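You operate a simulated robot arm through the tools that you are given. There is no shell and no other tool.

Carry out the task below with a simulated robot arm. There is one attempt and no reset: what you move stays moved.

Task
Tip the steel tray into the yellow crate, add sugar and cover it.
Fine: one scoop of sugar, by the red scoop; blue lid; tray and scoop back on the red bench, hardly any spilt.

It is judged by the outcome, as a careful person would: the job done as asked, and still so three seconds after it is handed in. It fails if anything else is knocked over, pushed out of place, dropped, spilled or broken. Lids that push on must go on centred and level and be pressed home; caps that screw on are set level and turned clockwise until they are tight.

Robot
A 7-joint arm with a three-finger gripper, fixed in place. Base frame: the origin is at the foot of the arm, x ahead of it, y to its left, z up; the work surface is at about z = 900. Lengths are in mm, angles in degrees, forces in N, time in s.
Its first joint turns from -166.0 to 166.0 degrees. Payload 2.69 kg.
The TCP is the grasp point between the finger pads, 30 mm short of the fingertips. In the tool frame z runs along the fingers and y along their closing line. Largest opening 128 mm; the body of the gripper starts 117 mm behind the TCP.
Orientation is that of the tool frame in the base frame, as a unit quaternion [w, x, y, z]. With the fingers straight down and closing along the base's y, the tool's x points along the base's -x, its y along +y and its z along -z.

Tools
- The arm moves only by the tool servo_tool. Its argument "plan" is a list of rows, each a list of 3 entries, a list of its own where there are three numbers: the shift along the base's x, y, z in mm, then the turn, a rotation vector about the base's x, y, z in degrees, then the gripper command, from -1 (shut) to 1 (fully open), values between in proportion. In form: [[[dx, dy, dz], [rx, ry, rz], fingers], ...]. A call has 1 to 20 rows; each row shifts and turns the commanded pose from where the row before left it. A row lasts 0.2 s, in which the tool goes at most 50 mm and 8.6 degrees; a call with a longer step from one row to the next is refused whole, and so is a gripper value outside its range. Where a pose cannot be reached the arm comes as near as it can. A force on the tool above 60 N (or 10 N above the force at the start of the call, whichever is more), or a blocked arm, ends the call early, and 0.2 s more pass. Each finger halts on what it meets, pressing with about 40 N; the grip force reading is that of the motor and also rises with nothing between the fingers. The clock runs only during rows and for 0.2 s after the last one: add rows that do not move to give the fingers time. It gives the time, the measured TCP pose, the force on the tool (base axes), the opening and the grip force at its end, in the units of the frame above (readings bear some noise), with the torque about the TCP (base axes, N m) and any sound that the robot's microphone picked up, and new pictures: "pictures" is both (left out), scene, wrist or none.
- Cameras (640 x 400 px; columns grow to the right, rows downward): "scene" is fixed at [399.9, 650.5, 1636.6]; the picture's right is [-0.67, -0.74, 0.00], its down [-0.63, 0.57, -0.52] and it looks along [0.39, -0.35, -0.85] (base axes); focal length 214 px, centre (320, 200). "wrist" rides on the gripper at [58, 54, -131] in the tool frame; the picture's right is [-0.68, 0.74, 0.00], its down [-0.62, -0.57, -0.55] and it looks along [-0.40, -0.37, 0.84] (tool axes); focal length 234 px, centre (320, 200). There is no depth. A picture from a camera that has moved, and an enlarged one, comes with that camera's place and axes in the base frame and with its lens.
- move_column(by): slides the trunk up (or, below 0, down) by that many mm; the arm rides with it, the base frame stays. It gives what a move gives, with no picture.
- enlarge(camera, box): a new picture of the part [left, top, right, bottom] of that camera's present view, enlarged. No time passes.
- job_done(): hands the job in; it is judged then, once.

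Nothing tells you positions but the pictures and the camera data. Unless the task says otherwise, let go and move clear before handing in.

The tools are called as name(argument=value, ...) on one line, values as JSON. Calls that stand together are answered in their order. servo_tool: Moves the arm, as the interface text tells. Its arguments: {"type":"object","properties":{"plan":{"type":"array"},"pictures":{"type":"string","enum":["both","scene","wrist","none"]}},"required":["plan"]} The other tools are called the same way: move_column (by) slides the trunk up or down; enlarge (camera, box) takes an enlarged picture of a part of a camera's view; job_done () hands the job in.

At the start:

```text
time: 0.0
tool_pos: [658.3, -71.9, 1306.9]
ee_rot: [0.0, 0.0, 1.0, -0.001]
wrist_force: [0.1, 0.2, 0.5]
wrist_torque: [-0.04, -0.05, -0.01]
finger_gap: 128.2
grasp_force: 0.1
trunk travel left (down, up): [-150.0, 200.0]
```

scene: 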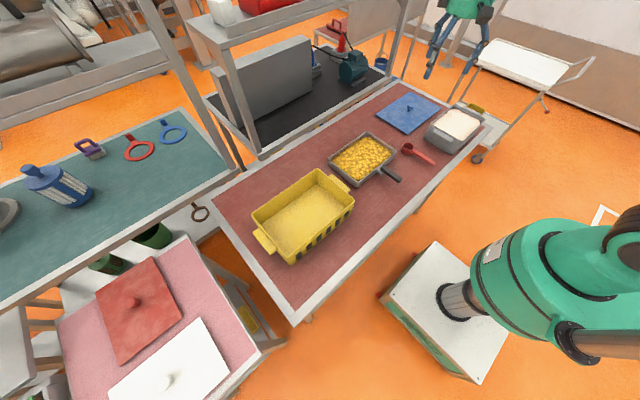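
wrist: 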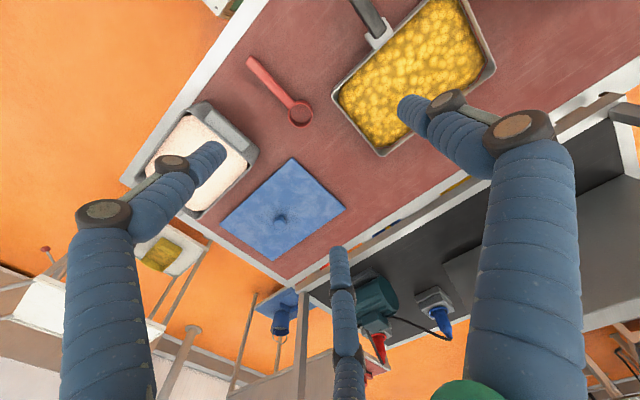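

I see the red bench holding the yellow crate, the steel tray of yellow pieces, the red scoop, the sugar tub and the blue lid. I'll look closer before moving anything.

enlarge(camera="scene", box=[320, 80, 500, 200])

enlarge(camera="scene", box=[230, 150, 380, 280])

enlarge(camera="wrist", box=[120, 0, 520, 260])

```text
3.33 times, centred on (410, 140) of scene
camera zoom: at [399.9, 650.5, 1636.6], right [-0.67, -0.74, 0.0], down [-0.63, 0.57, -0.52], along [0.39, -0.35, -0.85], focal length 715 px, centre (20, 400)
```

zoom: 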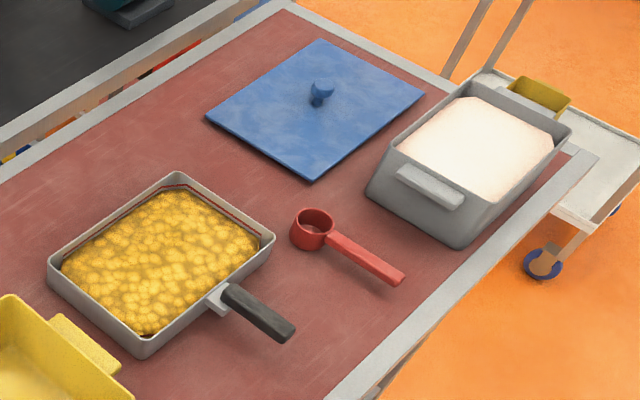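

```text
3.08 times, centred on (305, 215) of scene
camera zoom: at [399.9, 650.5, 1636.6], right [-0.67, -0.74, 0.0], down [-0.63, 0.57, -0.52], along [0.39, -0.35, -0.85], focal length 660 px, centre (366, 154)
```

zoom: 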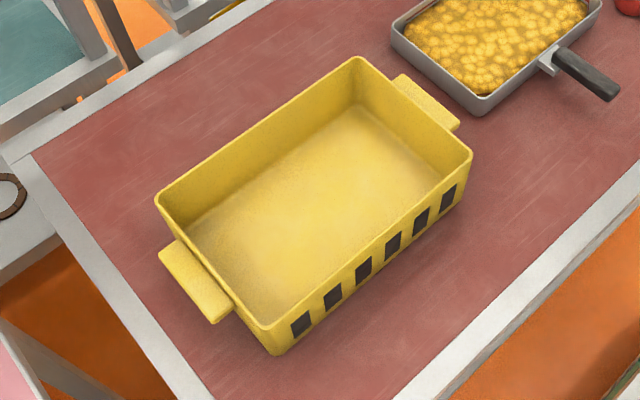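

```text
1.54 times, centred on (320, 130) of wrist
camera zoom: at [599.0, -17.2, 1437.4], right [0.68, 0.74, 0.0], down [0.62, -0.57, 0.55], along [0.4, -0.37, -0.84], focal length 360 px, centre (320, 308)
```

zoom: 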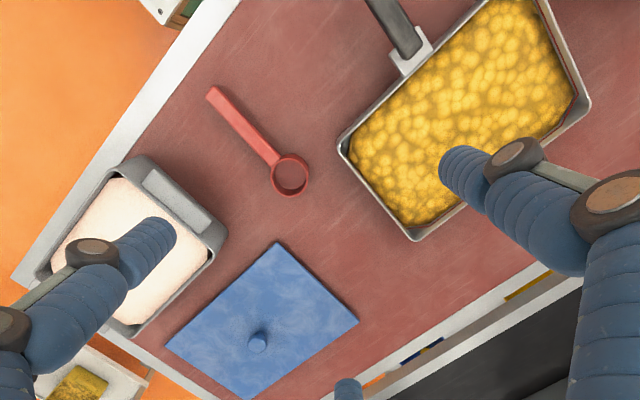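

The scene looks axis-aligned: crate centred near (702, 450), tray near (762, 68) with its handle pointing toward the arm, scoop near y = -134, sugar tub near (580, -345), lid near (823, -376). I'll move the wrist camera over the tray handle to look closer.

servo_tool(plan=[[[-15, 35, -45], [0, 0, 0], 1], [[-15, 35, -45], [0, 0, 0], 1], [[-15, 35, -45], [0, 0, 0], 1], [[-13, 27, -45], [0, 0, 0], 1], [[0, 0, 0], [0, 0, 0], 1]])

```text
refused: row 1 steps farther than a row can; nothing moved
```

My step was too long (limit 50 mm in total length); splitting it into smaller steps.

servo_tool(plan=[[[-12, 27, -38], [0, 0, 0], 1], [[-12, 27, -38], [0, 0, 0], 1], [[-12, 27, -38], [0, 0, 0], 1], [[-12, 27, -38], [0, 0, 0], 1], [[-10, 24, -38], [0, 0, 0], 1], [[0, 0, 0], [0, 0, 0], 1]])

```text
time: 1.4
tool_pos: [598.6, 62.4, 1115.2]
ee_rot: [0.001, 0.0, 1.0, 0.0]
wrist_force: [1.5, -0.4, 0.2]
wrist_torque: [-0.07, 0.0, 0.01]
finger_gap: 127.9
grasp_force: 0.0
trunk travel left (down, up): [-150.0, 200.0]
camera wrist: at [540.0, 116.1, 1246.8], right [0.68, 0.74, 0.0], down [0.62, -0.57, 0.55], along [0.4, -0.37, -0.84], focal length 234 px, centre (320, 200)
```

scene: 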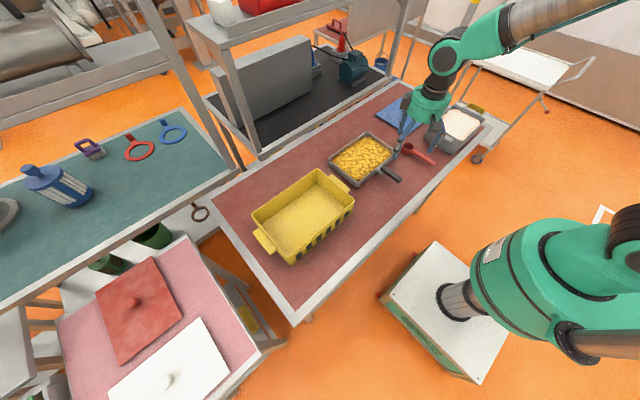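
wrist: 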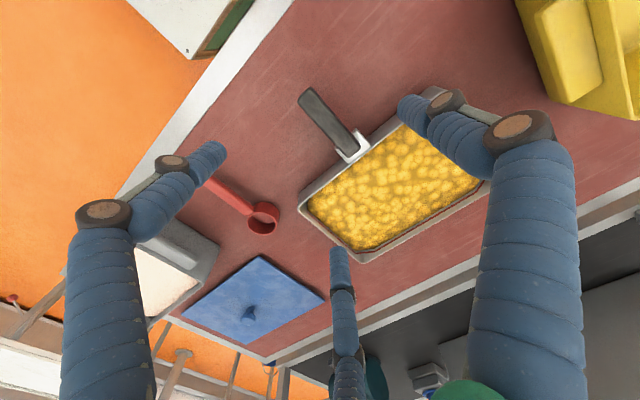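

The handle is clear in view. I'll enlarge it to get its height and width.

enlarge(camera="wrist", box=[270, 60, 430, 160])

enlarge(camera="scene", box=[370, 140, 450, 190])

enlarge(camera="wrist", box=[150, 140, 310, 260])

```text
4.00 times, centred on (350, 110) of wrist
camera zoom: at [540.0, 116.1, 1246.8], right [0.68, 0.74, 0.0], down [0.62, -0.57, 0.55], along [0.4, -0.37, -0.84], focal length 937 px, centre (200, 560)
```

zoom: 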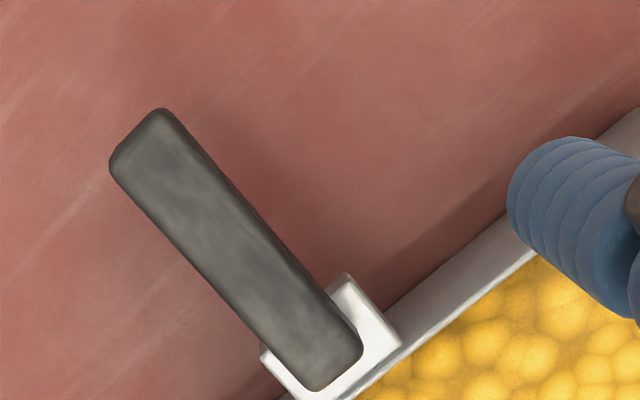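

```text
8.00 times, centred on (410, 165) of scene
camera zoom: at [399.9, 650.5, 1636.6], right [-0.67, -0.74, 0.0], down [-0.63, 0.57, -0.52], along [0.39, -0.35, -0.85], focal length 1716 px, centre (-400, 480)
```

zoom: 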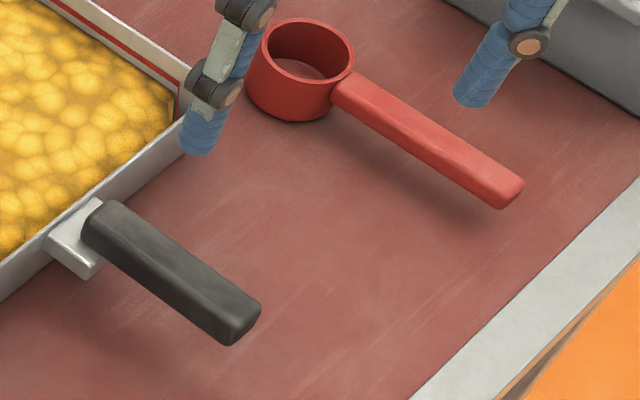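

```text
3.33 times, centred on (230, 200) of wrist
camera zoom: at [540.0, 116.1, 1246.8], right [0.68, 0.74, 0.0], down [0.62, -0.57, 0.55], along [0.4, -0.37, -0.84], focal length 781 px, centre (620, 200)
```

zoom: 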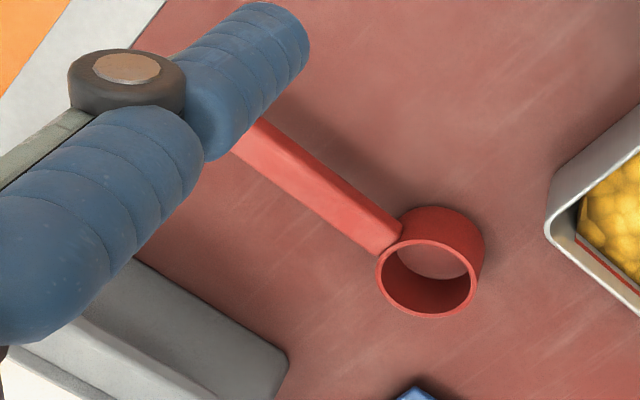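

The handle lies at y≈70, x≈561–655, with its top at z≈955. I'll pitch the tool forward about 65° so the fingers lie along the handle, staying above it for now.

servo_tool(plan=[[[1.5, 1, -10], [0, -8.1, 0], 1], [[1.5, 1, -10], [0, -8.1, 0], 1], [[1.5, 1, -10], [0, -8.1, 0], 1], [[1.5, 1, -10], [0, -8.1, 0], 1], [[1.5, 1, -10], [0, -8.1, 0], 1], [[1.5, 1, -10], [0, -8.1, 0], 1], [[1.5, 1, -10], [0, -8.1, 0], 1], [[1.5, 1, -10], [0, -8.3, 0], 1], [[0, 0, 0], [0, 0, 0], 1], [[0, 0, 0], [0, 0, 0], 1]])

```text
time: 3.6
tool_pos: [609.4, 59.4, 1042.9]
ee_rot: [0.483, 0.008, 0.875, -0.014]
wrist_force: [0.1, 0.1, -0.4]
wrist_torque: [-0.02, 0.0, 0.04]
finger_gap: 128.0
grasp_force: 0.1
out of reach, approached as far as the arm can: row 7
trunk travel left (down, up): [-150.0, 200.0]
camera wrist: at [468.7, 117.4, 1062.7], right [0.38, 0.74, 0.56], down [-0.15, -0.55, 0.82], along [0.91, -0.4, -0.1], focal length 234 px, centre (320, 200)
```

scene: 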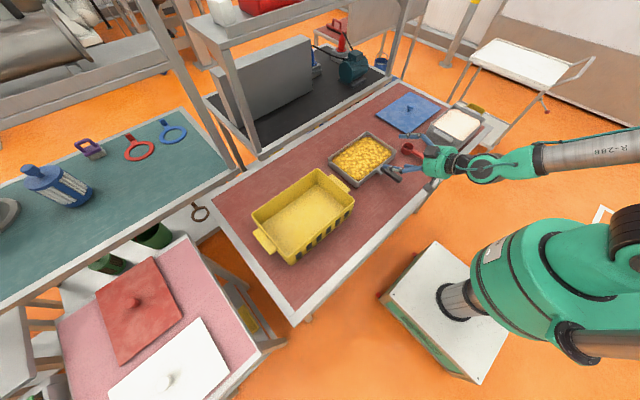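
wrist: 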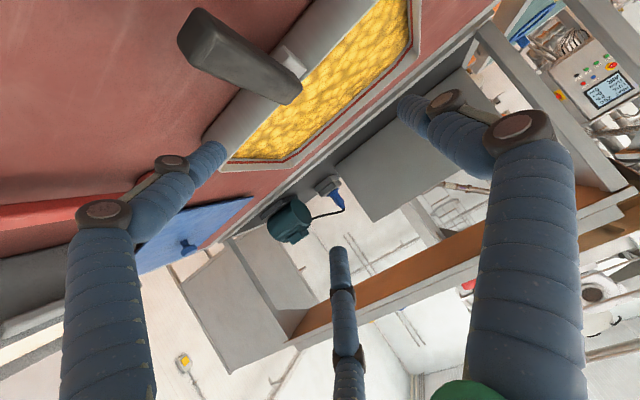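

The arm reached a limit near 58° of pitch. Lowering the trunk should allow a flatter tool, so I'll raise the tool first and then slide the trunk down.

servo_tool(plan=[[[0, 5, 40], [0, 8, 0], 1], [[0, 0, 40], [0, 0, 0], 1], [[0, 0, 40], [0, 0, 0], 1], [[0, 0, 40], [0, 0, 0], 1], [[0, 0, 0], [0, 0, 0], 1]], pictures="none")

move_column(by=-150)

```text
time: 4.8
tool_pos: [607.6, 64.3, 1203.1]
ee_rot: [0.42, 0.006, 0.907, -0.015]
wrist_force: [0.7, -0.4, -0.4]
wrist_torque: [-0.02, -0.01, -0.03]
finger_gap: 128.0
grasp_force: 0.1
trunk travel left (down, up): [-150.0, 200.0]
```

```text
time: 6.5
tool_pos: [607.9, 64.5, 1052.3]
ee_rot: [0.42, 0.005, 0.907, -0.013]
wrist_force: [-0.9, -0.3, 0.3]
wrist_torque: [-0.01, 0.03, 0.0]
finger_gap: 127.8
grasp_force: 0.2
trunk travel left (down, up): [0.0, 350.0]
```

Now I'll pitch further, to about 70°, at this height and correct the small skew.

servo_tool(plan=[[[2, 3, 0], [1.1, -7, 1.15], 1], [[2, 3, 0], [0, -7, 0], 1], [[0, 0, 0], [0, -7, 0], 1], [[0, 0, 0], [0, 0, 0], 1], [[0, 0, 0], [0, 0, 0], 1]])

```text
time: 7.8
tool_pos: [612.1, 65.4, 1049.8]
ee_rot: [0.559, 0.005, 0.829, -0.007]
wrist_force: [1.2, 0.6, 0.1]
wrist_torque: [-0.01, -0.03, -0.03]
finger_gap: 127.8
grasp_force: 0.1
out of reach, approached as far as the arm can: row 3
trunk travel left (down, up): [0.0, 350.0]
camera wrist: at [469.8, 122.5, 1046.2], right [0.27, 0.74, 0.62], down [-0.29, -0.56, 0.78], along [0.92, -0.39, 0.06], focal length 234 px, centre (320, 200)
```

scene: 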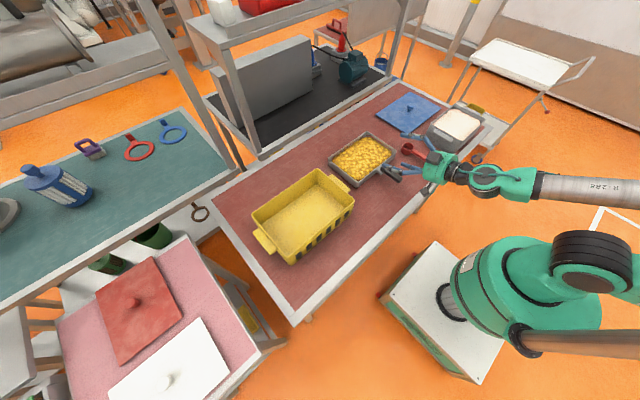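
wrist: 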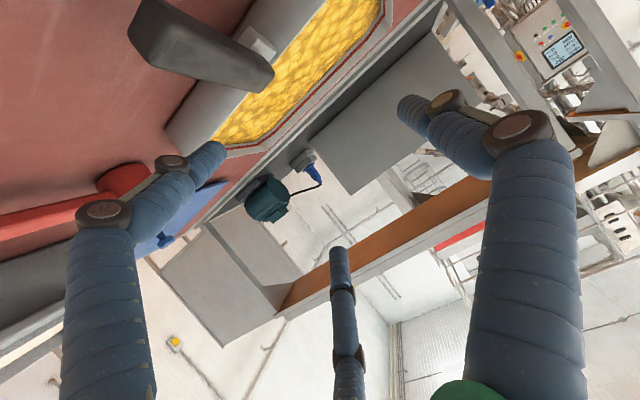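

Pitch is now 68°, which is enough. Before grasping, I'll rehearse the pouring roll empty-handed, high above the crate, to check that it's reachable.

servo_tool(plan=[[[0, 0, 45], [0, 7, 0], 1], [[0, 0, 45], [0, 0, 0], 1], [[-10, 45, 10], [0, 0, 0], 1], [[-10, 45, 0], [0, 0, 0], 1], [[-10, 45, 0], [0, 0, 0], 1], [[-10, 45, 0], [0, 0, 0], 1], [[-10, 45, 0], [0, 0, 0], 1], [[-10, 45, 0], [0, 0, 0], 1], [[0, 45, 0], [0, 0, 0], 1], [[0, 40, 0], [0, 0, 0], 1], [[0, 0, 0], [0, 0, 0], 1]], pictures="none")

servo_tool(plan=[[[0, 0, 0], [-8.5, 0, 0], 1], [[0, 0, 0], [-8.5, 0, 0], 1], [[0, 0, 0], [-8.5, 0, 0], 1], [[0, 0, 0], [-8.5, 0, 0], 1], [[0, 0, 0], [-8.5, 0, 0], 1], [[0, 0, 0], [-8.5, 0, 0], 1], [[0, 0, 0], [-8.5, 0, 0], 1], [[0, 0, 0], [-8.5, 0, 0], 1], [[0, 0, 0], [-8.5, 0, 0], 1], [[0, 0, 0], [-8.5, 0, 0], 1], [[0, 0, 0], [-8.5, 0, 0], 1], [[0, 0, 0], [-8.5, 0, 0], 1], [[0, 0, 0], [-8.5, 0, 0], 1], [[0, 0, 0], [-8.5, 0, 0], 1], [[0, 0, 0], [0, 0, 0], 1]])

```text
time: 10.2
tool_pos: [551.5, 421.4, 1150.6]
ee_rot: [0.505, 0.005, 0.863, -0.008]
wrist_force: [0.2, 1.0, -0.2]
wrist_torque: [0.01, -0.07, -0.02]
finger_gap: 128.1
grasp_force: 0.0
trunk travel left (down, up): [0.0, 350.0]
```

```text
time: 13.3
tool_pos: [552.2, 420.5, 1150.8]
ee_rot: [-0.262, 0.434, -0.429, 0.748]
wrist_force: [-0.6, 0.1, -0.6]
wrist_torque: [-0.01, -0.01, 0.02]
finger_gap: 128.0
grasp_force: 0.0
trunk travel left (down, up): [0.0, 350.0]
camera wrist: at [410.3, 404.6, 1095.8], right [0.34, 0.15, -0.93], down [-0.19, 0.98, 0.09], along [0.92, 0.14, 0.36], focal length 234 px, centre (320, 200)
```

scene: 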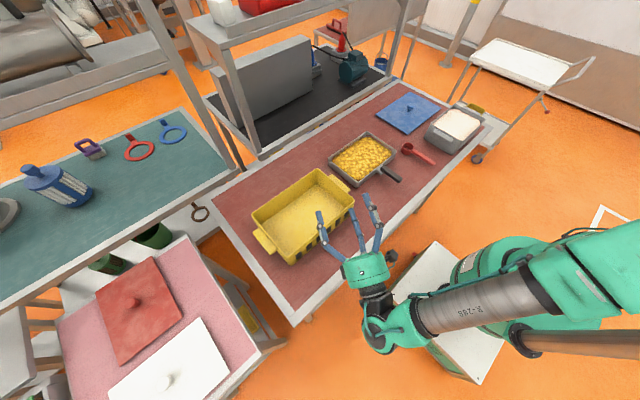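
wrist: 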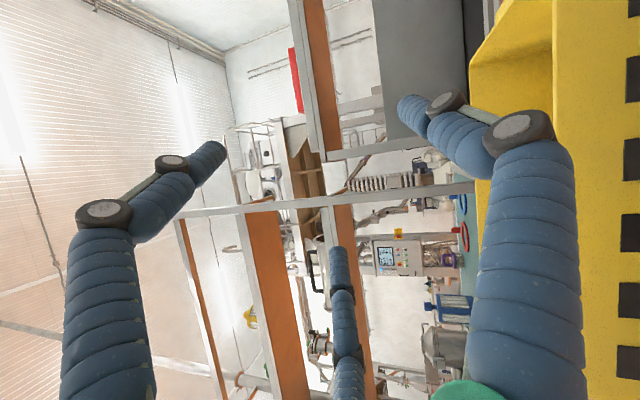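

The rehearsed roll works. The gripper appears to show three finger shapes, so I'll look at it closer before grasping.

enlarge(camera="scene", box=[290, 180, 430, 330])

```text
2.67 times, centred on (360, 255) of scene
camera zoom: at [399.9, 650.5, 1636.6], right [-0.67, -0.74, 0.0], down [-0.63, 0.57, -0.52], along [0.39, -0.35, -0.85], focal length 572 px, centre (213, 53)
```

zoom: 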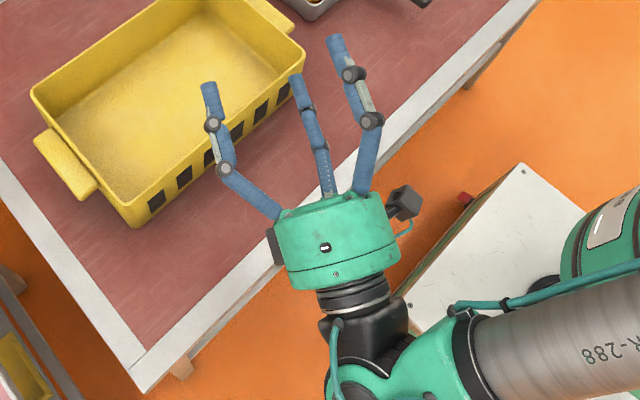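

I'll roll back to level and close the fingers in the air to see how they come together.

servo_tool(plan=[[[0, 0, 0], [8.5, 0, 0], 1], [[0, 0, 0], [8.5, 0, 0], 1], [[0, 0, 0], [8.5, 0, 0], 1], [[0, 0, 0], [8.5, 0, 0], 1], [[0, 0, 0], [8.5, 0, 0], 1], [[0, 0, 0], [8.5, 0, 0], 1], [[0, 0, 0], [8.5, 0, 0], 1], [[0, 0, 0], [8.5, 0, 0], 0], [[0, 0, 0], [8.5, 0, 0], 0], [[0, 0, 0], [8.5, 0, 0], 0], [[0, 0, 0], [8.5, 0, 0], -0.7], [[0, 0, 0], [8.5, 0, 0], -0.7], [[0, 0, 0], [8.5, 0, 0], -0.7], [[0, 0, 0], [8.5, 0, 0], -0.7], [[0, 0, 0], [0, 0, 0], -0.7]])

enlarge(camera="scene", box=[290, 160, 430, 310])

```text
time: 16.6
tool_pos: [552.0, 420.8, 1151.9]
ee_rot: [0.507, 0.007, 0.862, -0.009]
wrist_force: [0.2, 0.6, 0.5]
wrist_torque: [0.01, 0.02, 0.0]
finger_gap: 19.4
grasp_force: 0.1
trunk travel left (down, up): [0.0, 350.0]
camera wrist: at [410.2, 477.2, 1164.0], right [0.34, 0.73, 0.58], down [-0.19, -0.56, 0.81], along [0.92, -0.39, -0.05], focal length 234 px, centre (320, 200)
```

scene: 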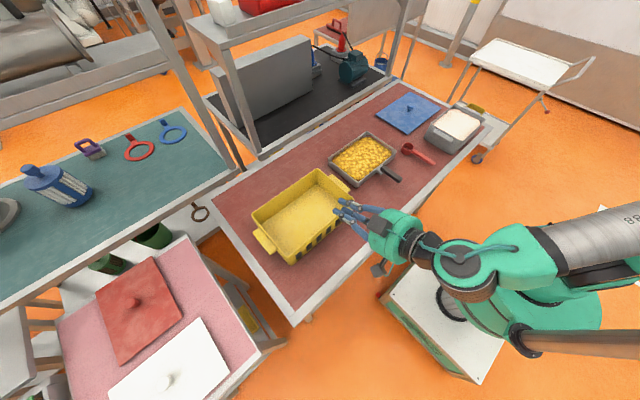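
wrist: 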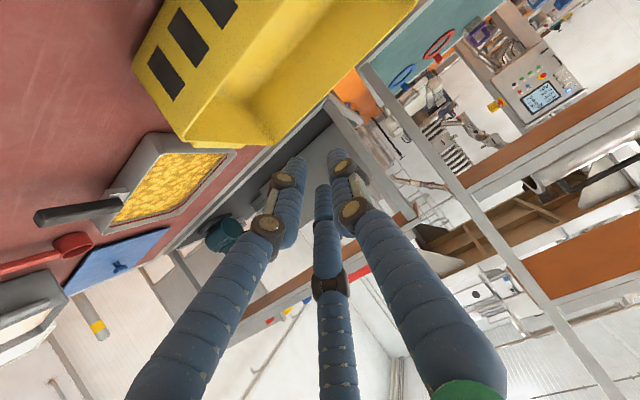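

```text
2.67 times, centred on (360, 235) of scene
camera zoom: at [399.9, 650.5, 1636.6], right [-0.67, -0.74, 0.0], down [-0.63, 0.57, -0.52], along [0.39, -0.35, -0.85], focal length 572 px, centre (213, 107)
```

zoom: 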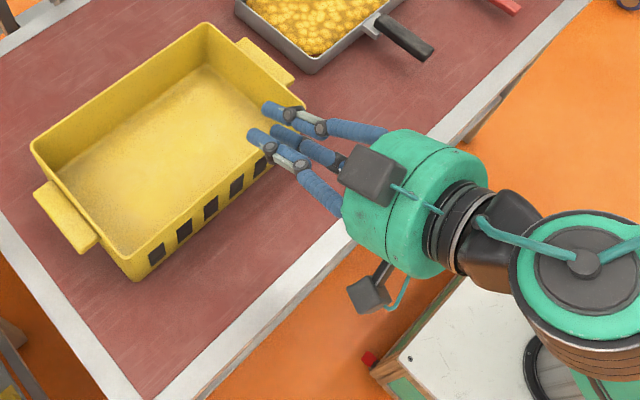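

The fingers close toward each other in y as described. Now back over the tray handle, fingers reopened.

servo_tool(plan=[[[7, -44, 0], [0.5, 0, 1.2], 1], [[7, -44, 0], [0, 0, 0], 1], [[7, -44, 0], [0, 0, 0], 1], [[7, -44, 0], [0, 0, 0], 1], [[7, -44, 0], [0, 0, 0], 1], [[7, -44, 0], [0, 0, 0], 1], [[8, -44, 0], [0, 0, 0], 1], [[8, -43, 0], [0, 0, 0], 1], [[0, 0, -45], [0, 0, 0], 1], [[0, 0, -45], [0, 0, 0], 1], [[0, 0, 0], [0, 0, 0], 0], [[0, 0, 0], [0, 0, 0], 0]])

enlarge(camera="scene", box=[370, 120, 470, 200])

```text
time: 19.1
tool_pos: [611.1, 69.8, 1060.5]
ee_rot: [0.506, -0.001, 0.863, 0.001]
wrist_force: [-0.2, -0.7, -0.3]
wrist_torque: [0.01, 0.0, 0.0]
finger_gap: 64.1
grasp_force: 0.1
trunk travel left (down, up): [0.0, 350.0]
camera wrist: at [467.2, 123.3, 1074.5], right [0.33, 0.74, 0.59], down [-0.18, -0.57, 0.81], along [0.93, -0.37, -0.06], focal length 234 px, centre (320, 200)
```

scene: 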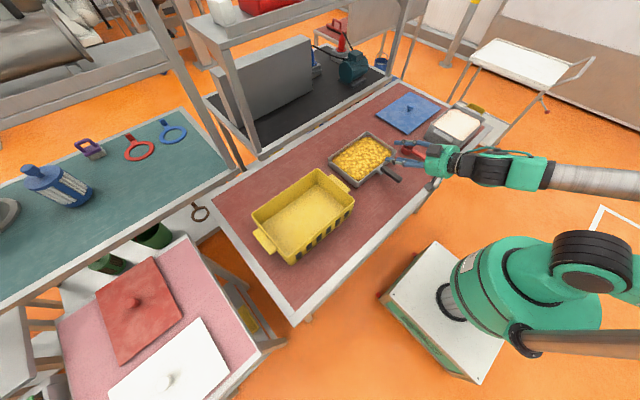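
wrist: 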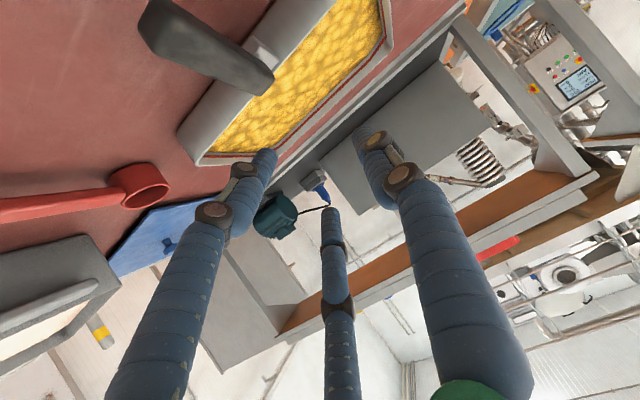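

```text
5.00 times, centred on (420, 160) of scene
camera zoom: at [399.9, 650.5, 1636.6], right [-0.67, -0.74, 0.0], down [-0.63, 0.57, -0.52], along [0.39, -0.35, -0.85], focal length 1072 px, centre (-180, 400)
```

zoom: 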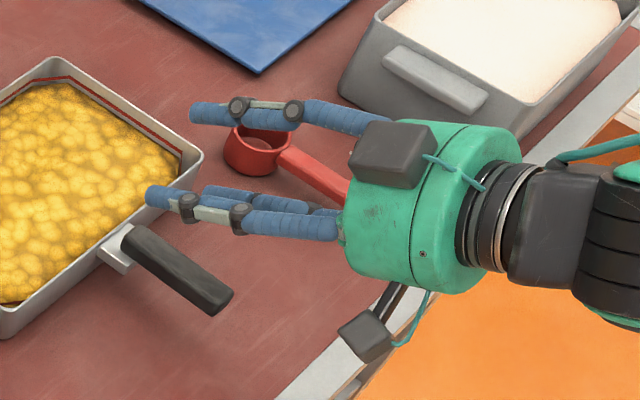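

Lined up with the handle. Descending so the fingers straddle it.

servo_tool(plan=[[[0, 0, -40], [0, 0, 0], 0], [[0, 0.5, -35], [0, 0, 0], 0], [[0, 0, -20], [0, 0, 0], 0], [[0, 0, -13], [0, 0, 0], 0], [[0, 0, 0], [0, 0, 0], 0]])

enlarge(camera="scene", box=[360, 130, 460, 210])

enlarge(camera="wrist", box=[200, 60, 440, 220])

```text
time: 20.4
tool_pos: [609.9, 70.5, 952.0]
ee_rot: [0.505, -0.002, 0.863, 0.001]
wrist_force: [0.4, 0.6, 0.0]
wrist_torque: [-0.02, -0.03, -0.01]
finger_gap: 64.0
grasp_force: 0.1
trunk travel left (down, up): [0.0, 350.0]
camera wrist: at [467.0, 124.7, 965.9], right [0.33, 0.74, 0.59], down [-0.18, -0.57, 0.81], along [0.93, -0.37, -0.06], focal length 234 px, centre (320, 200)
```

scene: 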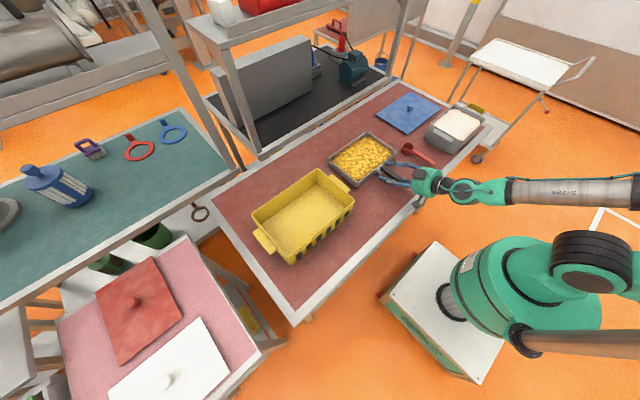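
wrist: 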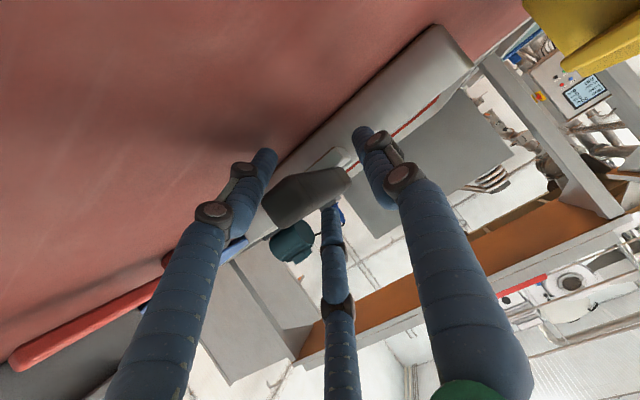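

```text
5.00 times, centred on (410, 170) of scene
camera zoom: at [399.9, 650.5, 1636.6], right [-0.67, -0.74, 0.0], down [-0.63, 0.57, -0.52], along [0.39, -0.35, -0.85], focal length 1072 px, centre (-130, 350)
```

zoom: 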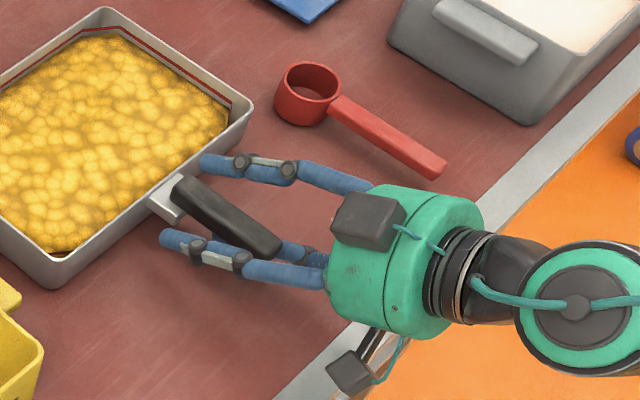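

```text
2.50 times, centred on (320, 140) of wrist
camera zoom: at [467.0, 124.7, 965.9], right [0.33, 0.74, 0.59], down [-0.18, -0.57, 0.81], along [0.93, -0.37, -0.06], focal length 585 px, centre (320, 350)
```

zoom: 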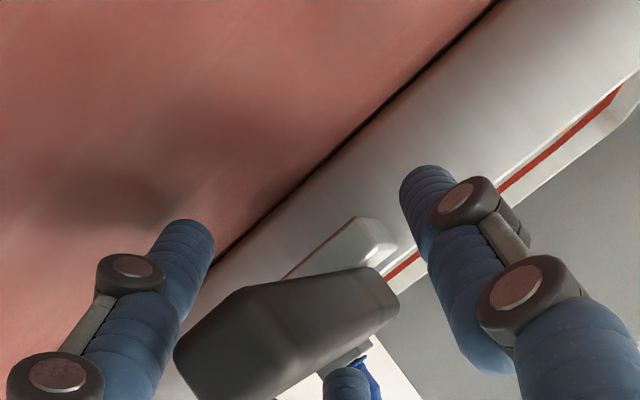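

The fingers straddle the handle cleanly. Lowering a few mm and closing.

servo_tool(plan=[[[1, 0, -4], [0, 0, 0], 0], [[0, 0, 0], [0, 0, 0], -0.4], [[0, 0, 0], [0, 0, 0], -0.6], [[0, 0, 0], [0, 0, 0], -1], [[0, 0, 0], [0, 0, 0], -1], [[0, 0, 0], [0, 0, 0], -1]])

enlarge(camera="scene", box=[360, 130, 460, 210])

```text
time: 21.8
tool_pos: [611.0, 71.2, 948.5]
ee_rot: [0.506, -0.001, 0.863, 0.001]
wrist_force: [0.0, 3.0, 1.9]
wrist_torque: [0.54, 0.06, 0.32]
finger_gap: 36.0
grasp_force: 40.2
trunk travel left (down, up): [0.0, 350.0]
camera wrist: at [468.0, 124.5, 962.2], right [0.33, 0.74, 0.59], down [-0.18, -0.57, 0.81], along [0.93, -0.37, -0.06], focal length 234 px, centre (320, 200)
```

scene: 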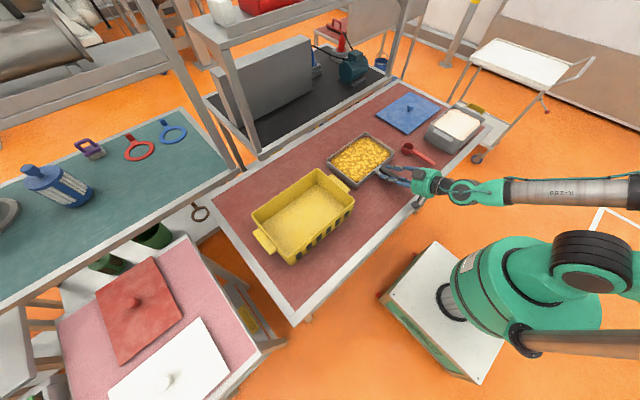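
wrist: 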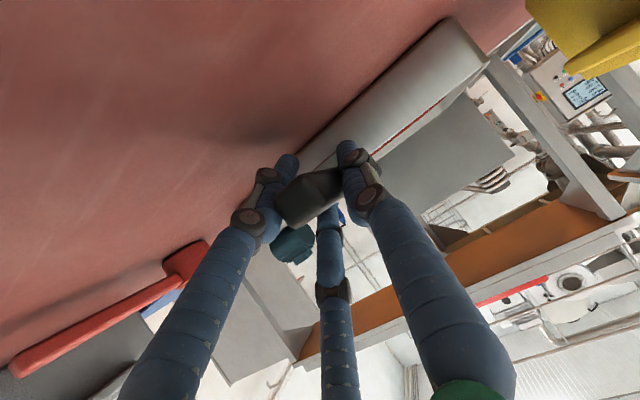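

```text
5.00 times, centred on (410, 170) of scene
camera zoom: at [399.9, 650.5, 1636.6], right [-0.67, -0.74, 0.0], down [-0.63, 0.57, -0.52], along [0.39, -0.35, -0.85], focal length 1072 px, centre (-130, 350)
```

zoom: 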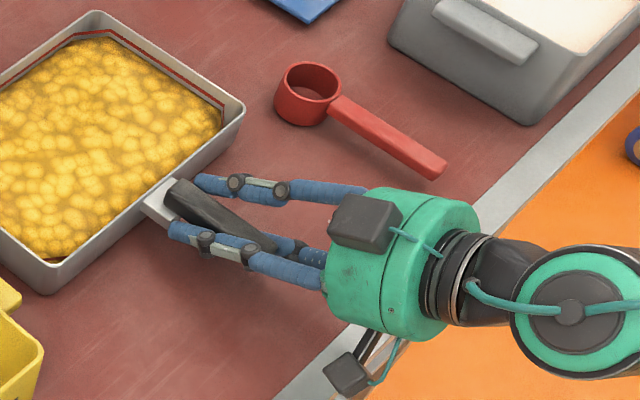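

The fingers stopped at 36 mm, wider than I measured the handle. I'll look closely before lifting.

enlarge(camera="wrist", box=[220, 110, 420, 240])

enlarge(camera="scene", box=[380, 155, 430, 195])

```text
3.08 times, centred on (320, 175) of wrist
camera zoom: at [468.0, 124.5, 962.2], right [0.33, 0.74, 0.59], down [-0.18, -0.57, 0.81], along [0.93, -0.37, -0.06], focal length 720 px, centre (320, 277)
```

zoom: 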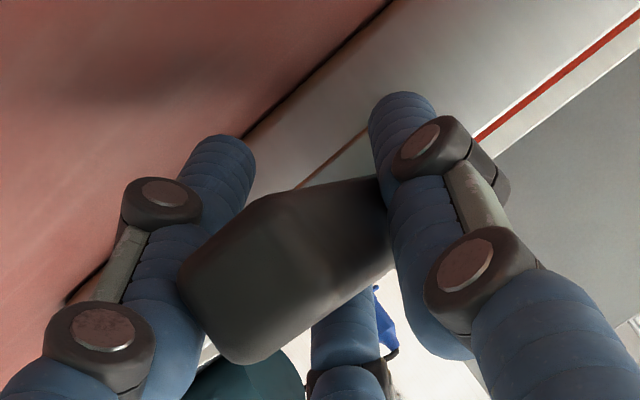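

```text
10.00 times, centred on (405, 175) of scene
camera zoom: at [399.9, 650.5, 1636.6], right [-0.67, -0.74, 0.0], down [-0.63, 0.57, -0.52], along [0.39, -0.35, -0.85], focal length 2145 px, centre (-530, 450)
```

zoom: 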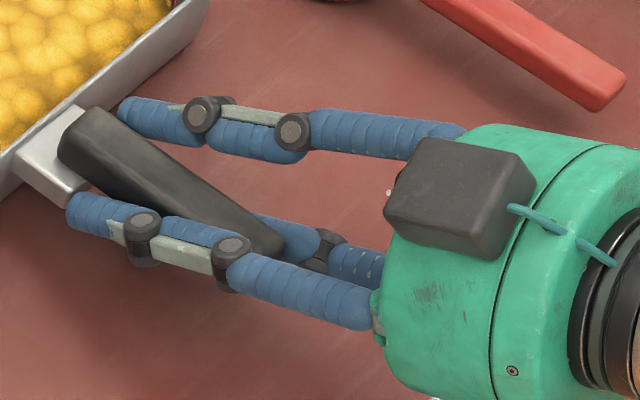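

The gap equals the width of the white bracket at the handle root (about 36 mm, starting near x≈640), so the fingertips caught the bracket. I'll open, back off 16 mm along x and re-grip on the handle itself.

servo_tool(plan=[[[0, 0, 0], [0, 0, 0], 0], [[0, 0, 0], [0, 0, 0], 0], [[-8, 0, 0], [0, 0, 0], 0], [[-9, 0, 0], [0, 0, 0], 0], [[0, 0, 0], [0, 0, 0], -0.3], [[0, 0, 0], [0, 0, 0], -0.5], [[0, 0, 0], [0, 0, 0], -0.8], [[0, 0, 0], [0, 0, 0], -1], [[0, 0, 0], [0, 0, 0], -1]])

enlarge(camera="scene", box=[360, 130, 460, 210])

enlarge(camera="wrist", box=[220, 110, 420, 240])

```text
time: 23.8
tool_pos: [593.2, 69.5, 949.4]
ee_rot: [0.505, -0.002, 0.863, 0.001]
wrist_force: [-1.3, 1.1, 0.1]
wrist_torque: [0.45, 0.23, 0.25]
finger_gap: 35.8
grasp_force: 39.4
trunk travel left (down, up): [0.0, 350.0]
camera wrist: at [451.2, 124.1, 962.2], right [0.33, 0.74, 0.59], down [-0.18, -0.57, 0.81], along [0.93, -0.37, -0.06], focal length 234 px, centre (320, 200)
```

scene: 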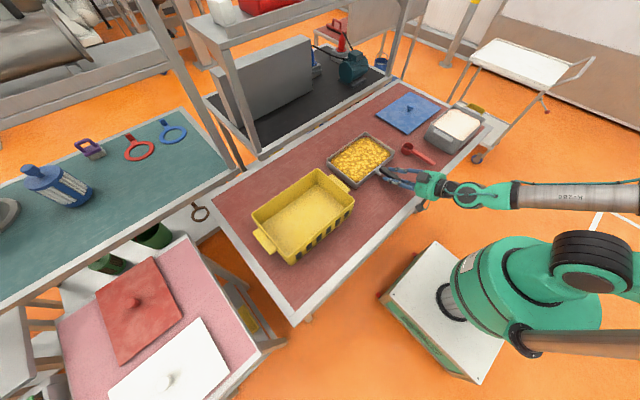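
wrist: 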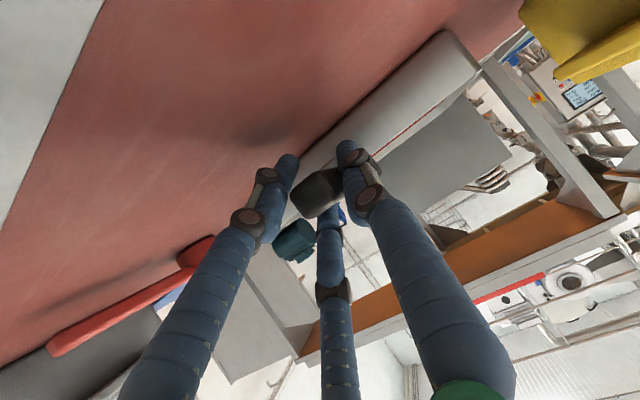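

```text
5.00 times, centred on (410, 170) of scene
camera zoom: at [399.9, 650.5, 1636.6], right [-0.67, -0.74, 0.0], down [-0.63, 0.57, -0.52], along [0.39, -0.35, -0.85], focal length 1072 px, centre (-130, 350)
```

zoom: 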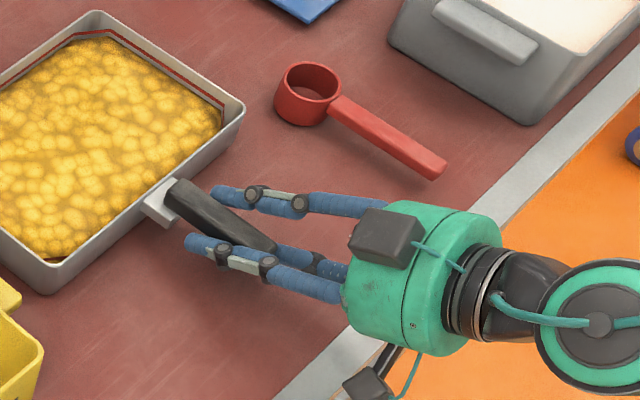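

```text
3.08 times, centred on (320, 175) of wrist
camera zoom: at [451.2, 124.1, 962.2], right [0.33, 0.74, 0.59], down [-0.18, -0.57, 0.81], along [0.93, -0.37, -0.06], focal length 720 px, centre (320, 277)
```

zoom: 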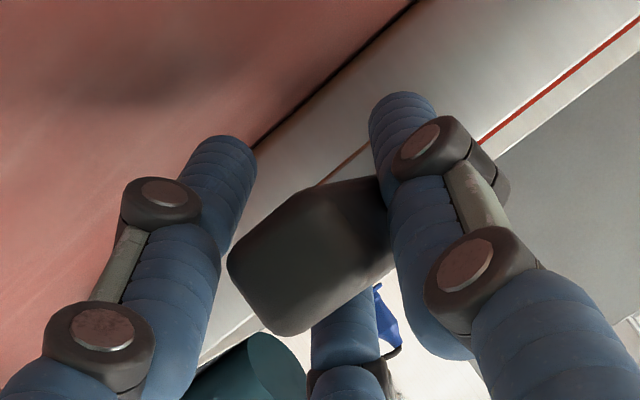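

The gap is still 36 mm with a firm 40 N, so the handle itself seems to be the width being gripped. I'll test with a tiny lift and watch the forces.

servo_tool(plan=[[[0, 0, 2], [0, 0, 0], -1], [[0, 0, 2], [0, 0, 0], -1], [[0, 0, 2], [0, 0, 0], -1], [[0, 0, 2], [0, 0, 0], -1], [[0, 0, 0], [0, 0, 0], -1]])

enlarge(camera="scene", box=[320, 120, 440, 210])

enlarge(camera="wrist", box=[220, 110, 420, 240])

```text
time: 24.9
tool_pos: [594.6, 69.9, 956.5]
ee_rot: [0.505, -0.002, 0.863, 0.001]
wrist_force: [1.1, -0.4, -5.6]
wrist_torque: [-0.06, 0.78, 0.01]
finger_gap: 35.8
grasp_force: 40.3
trunk travel left (down, up): [0.0, 350.0]
camera wrist: at [451.2, 124.0, 970.1], right [0.33, 0.74, 0.59], down [-0.18, -0.57, 0.81], along [0.93, -0.37, -0.06], focal length 234 px, centre (320, 200)
```

scene: 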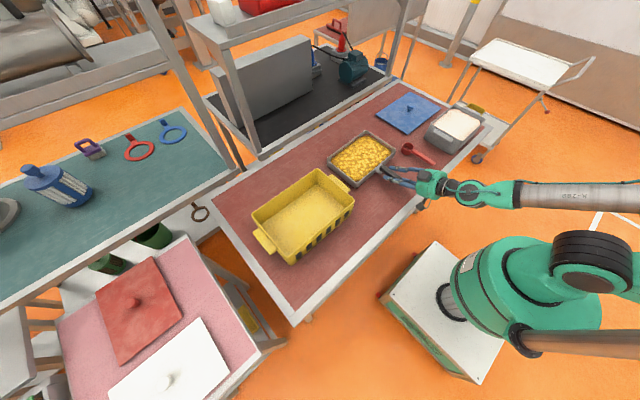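
wrist: 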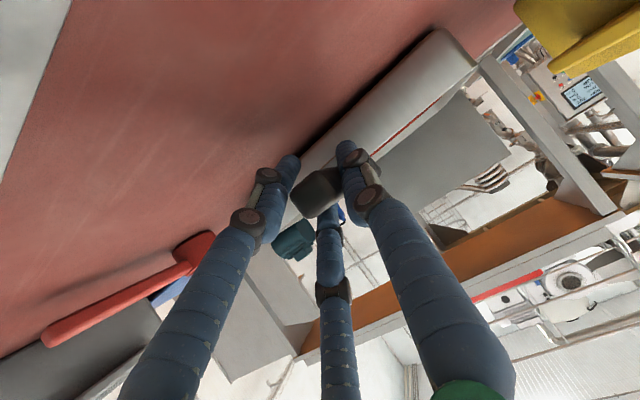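

```text
4.44 times, centred on (380, 165) of scene
camera zoom: at [399.9, 650.5, 1636.6], right [-0.67, -0.74, 0.0], down [-0.63, 0.57, -0.52], along [0.39, -0.35, -0.85], focal length 953 px, centre (53, 356)
```

zoom: 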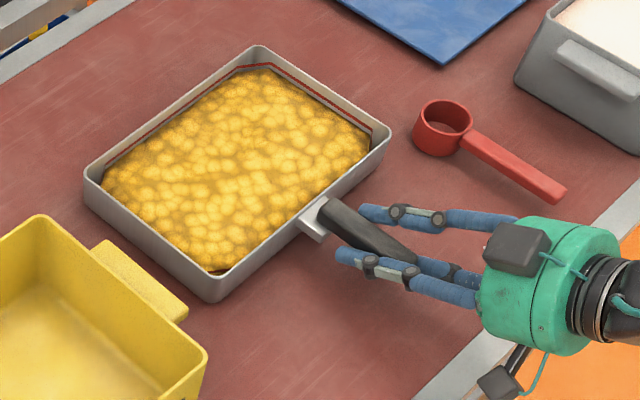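

```text
3.08 times, centred on (320, 175) of wrist
camera zoom: at [451.2, 124.0, 970.1], right [0.33, 0.74, 0.59], down [-0.18, -0.57, 0.81], along [0.93, -0.37, -0.06], focal length 720 px, centre (320, 277)
```

zoom: 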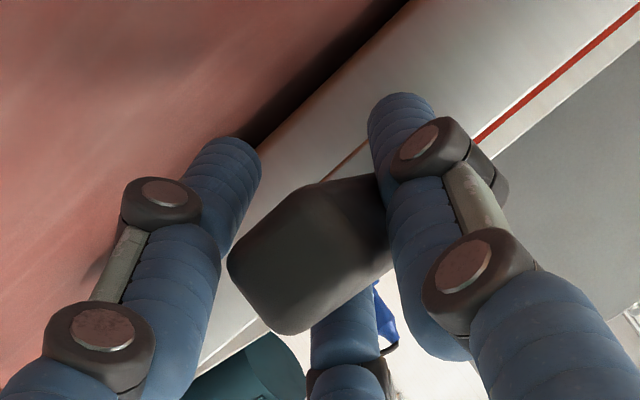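

The tray weighs roughly 0.75 kg and the grip holds. Lifting further, slowly.

servo_tool(plan=[[[0, 0, 4], [0, 0, 0], -1], [[0, 0, 4], [0, 0, 0], -1], [[0, 0, 5], [0, 0, 0], -1], [[0, 0, 6], [0, 0, 0], -1], [[0, 0, 6], [0, 0, 0], -1], [[0, 0, 6], [0, 0, 0], -1], [[0, 0, 0], [0, 0, 0], -1]])

enlarge(camera="scene", box=[320, 120, 440, 210])

enlarge(camera="wrist", box=[220, 60, 480, 240])

```text
time: 26.6
tool_pos: [593.8, 71.0, 987.8]
ee_rot: [0.505, -0.002, 0.863, 0.002]
wrist_force: [-0.5, 0.1, -5.6]
wrist_torque: [-0.02, 0.8, 0.01]
finger_gap: 35.8
grasp_force: 40.2
trunk travel left (down, up): [0.0, 350.0]
camera wrist: at [451.2, 123.9, 1001.3], right [0.33, 0.74, 0.59], down [-0.18, -0.57, 0.81], along [0.93, -0.37, -0.06], focal length 234 px, centre (320, 200)
```

scene: 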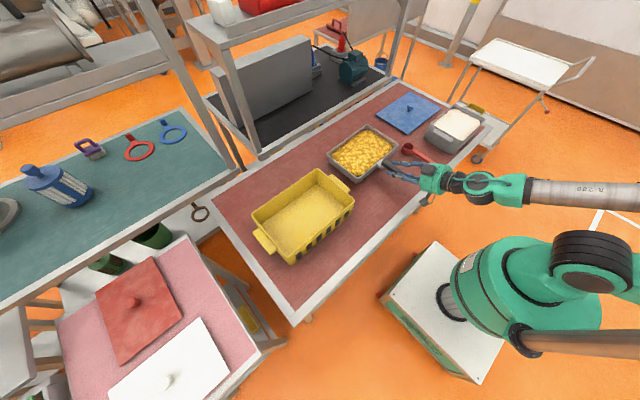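
wrist: 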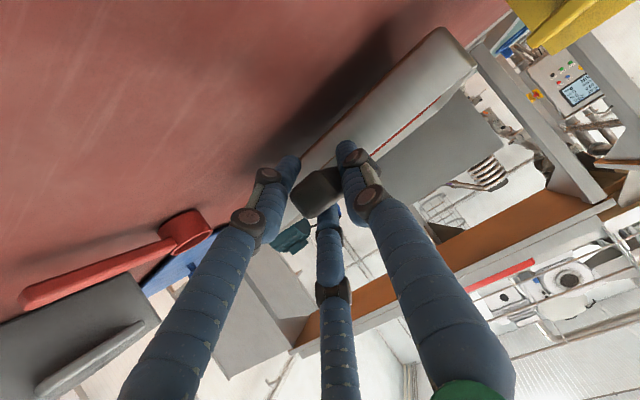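

```text
4.44 times, centred on (380, 165) of scene
camera zoom: at [399.9, 650.5, 1636.6], right [-0.67, -0.74, 0.0], down [-0.63, 0.57, -0.52], along [0.39, -0.35, -0.85], focal length 953 px, centre (53, 356)
```

zoom: 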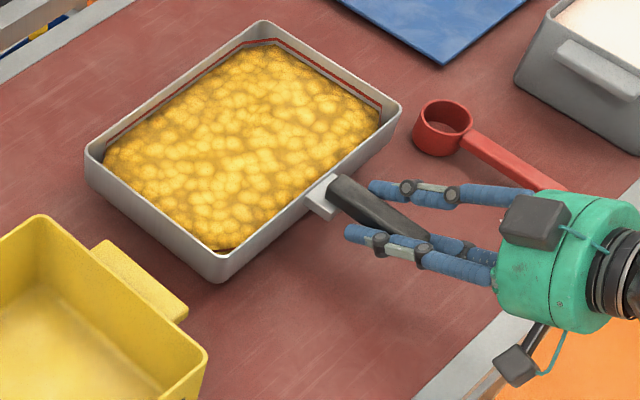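

```text
2.22 times, centred on (350, 150) of wrist
camera zoom: at [451.2, 123.9, 1001.3], right [0.33, 0.74, 0.59], down [-0.18, -0.57, 0.81], along [0.93, -0.37, -0.06], focal length 520 px, centre (253, 311)
```

zoom: 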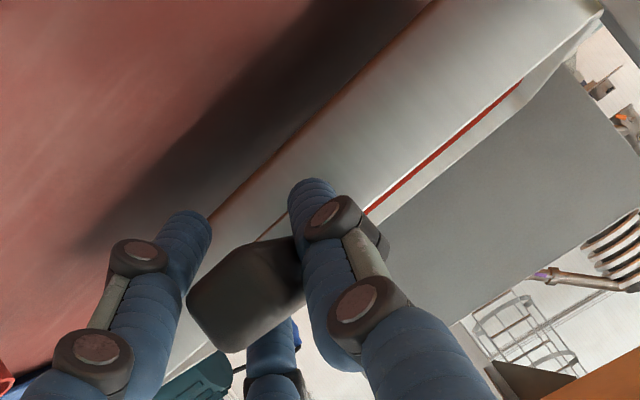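

The tray is fully off the bench (5.6 N), level and not slipping. I'll lift it clear and carry it smoothly to the crate.

servo_tool(plan=[[[0, 0, 10], [0, 0, 0], -1], [[0, 0, 20], [0, 0, 0], -1], [[0, 0, 25], [0, 0, 0], -1], [[0, 0, 25], [0, 0, 0], -1], [[0, 0, 25], [0, 0, 0], -1], [[0, 0, 25], [0, 0, 0], -1], [[0, 0, 15], [0, 0, 0], -1], [[0, 0, 9], [0, 0, 0], -1], [[0, 0, 0], [0, 0, 0], -1]], pictures="none")

servo_tool(plan=[[[-2, 10, 0], [0, 0, 0], -1], [[-3, 18, 0], [0, 0, 0], -1], [[-4, 25, 0], [0, 0, 0], -1], [[-4, 25, 0], [0, 0, 0], -1], [[-4, 25, 0], [0, 0, 0], -1], [[-4, 25, 0], [0, 0, 0], -1], [[-4, 25, 0], [0, 0, 0], -1], [[-4, 25, 0], [0, 0, 0], -1], [[-4, 25, 0], [0, 0, 0], -1], [[-4, 25, 0], [0, 0, 0], -1], [[-4, 25, 0], [0, 0, 0], -1], [[-4, 25, 0], [0, 0, 0], -1], [[-4, 25, 0], [0, 0, 0], -1], [[-4, 22, 0], [0, 0, 0], -1], [[-4, 13, 0], [0, 0, 0], -1], [[-2, 6, 0], [0, 0, 0], -1], [[0, 0, 0], [0, 0, 0], -1]])

enlarge(camera="scene", box=[220, 130, 400, 280])

```text
time: 28.6
tool_pos: [593.8, 70.7, 1142.2]
ee_rot: [0.505, -0.002, 0.863, 0.001]
wrist_force: [-0.4, 0.1, -6.2]
wrist_torque: [-0.03, 0.8, 0.0]
finger_gap: 35.4
grasp_force: 40.3
trunk travel left (down, up): [0.0, 350.0]
```

```text
time: 32.1
tool_pos: [534.7, 413.6, 1140.1]
ee_rot: [0.505, -0.001, 0.863, 0.0]
wrist_force: [0.0, 0.1, -4.9]
wrist_torque: [-0.01, 0.79, 0.0]
finger_gap: 35.9
grasp_force: 40.3
trunk travel left (down, up): [0.0, 350.0]
camera wrist: at [392.1, 467.9, 1154.3], right [0.33, 0.74, 0.59], down [-0.18, -0.57, 0.81], along [0.93, -0.37, -0.06], focal length 234 px, centre (320, 200)
```

scene: 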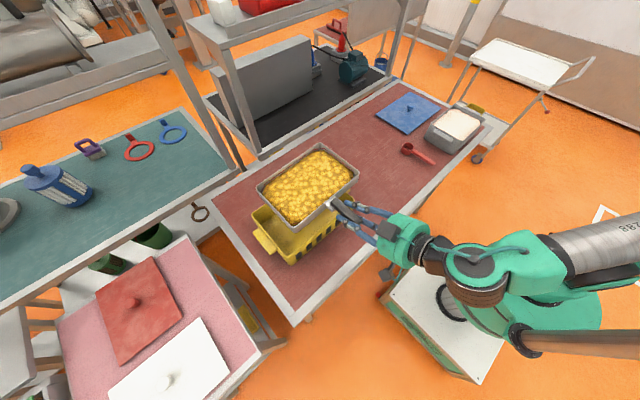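
wrist: 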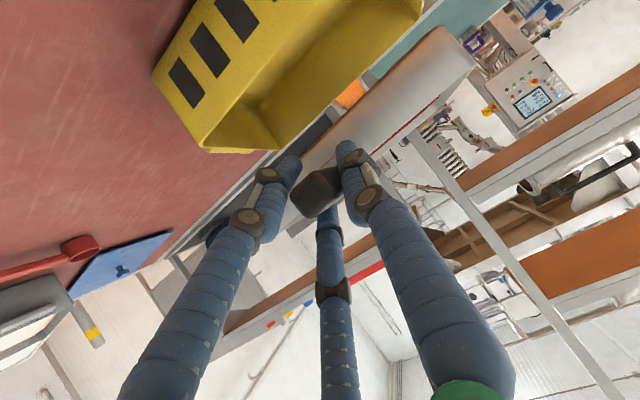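

```text
2.67 times, centred on (310, 205) of scene
camera zoom: at [399.9, 650.5, 1636.6], right [-0.67, -0.74, 0.0], down [-0.63, 0.57, -0.52], along [0.39, -0.35, -0.85], focal length 572 px, centre (347, 187)
```

zoom: 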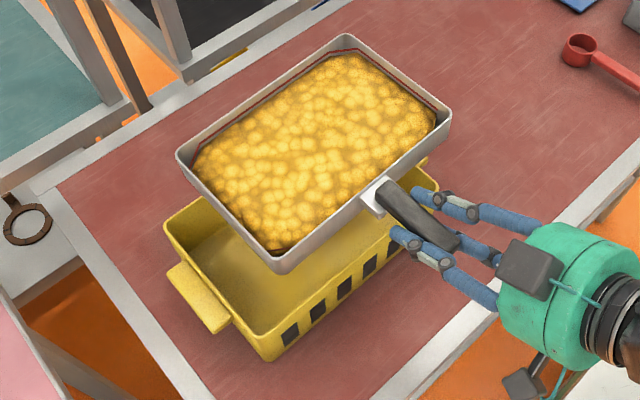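

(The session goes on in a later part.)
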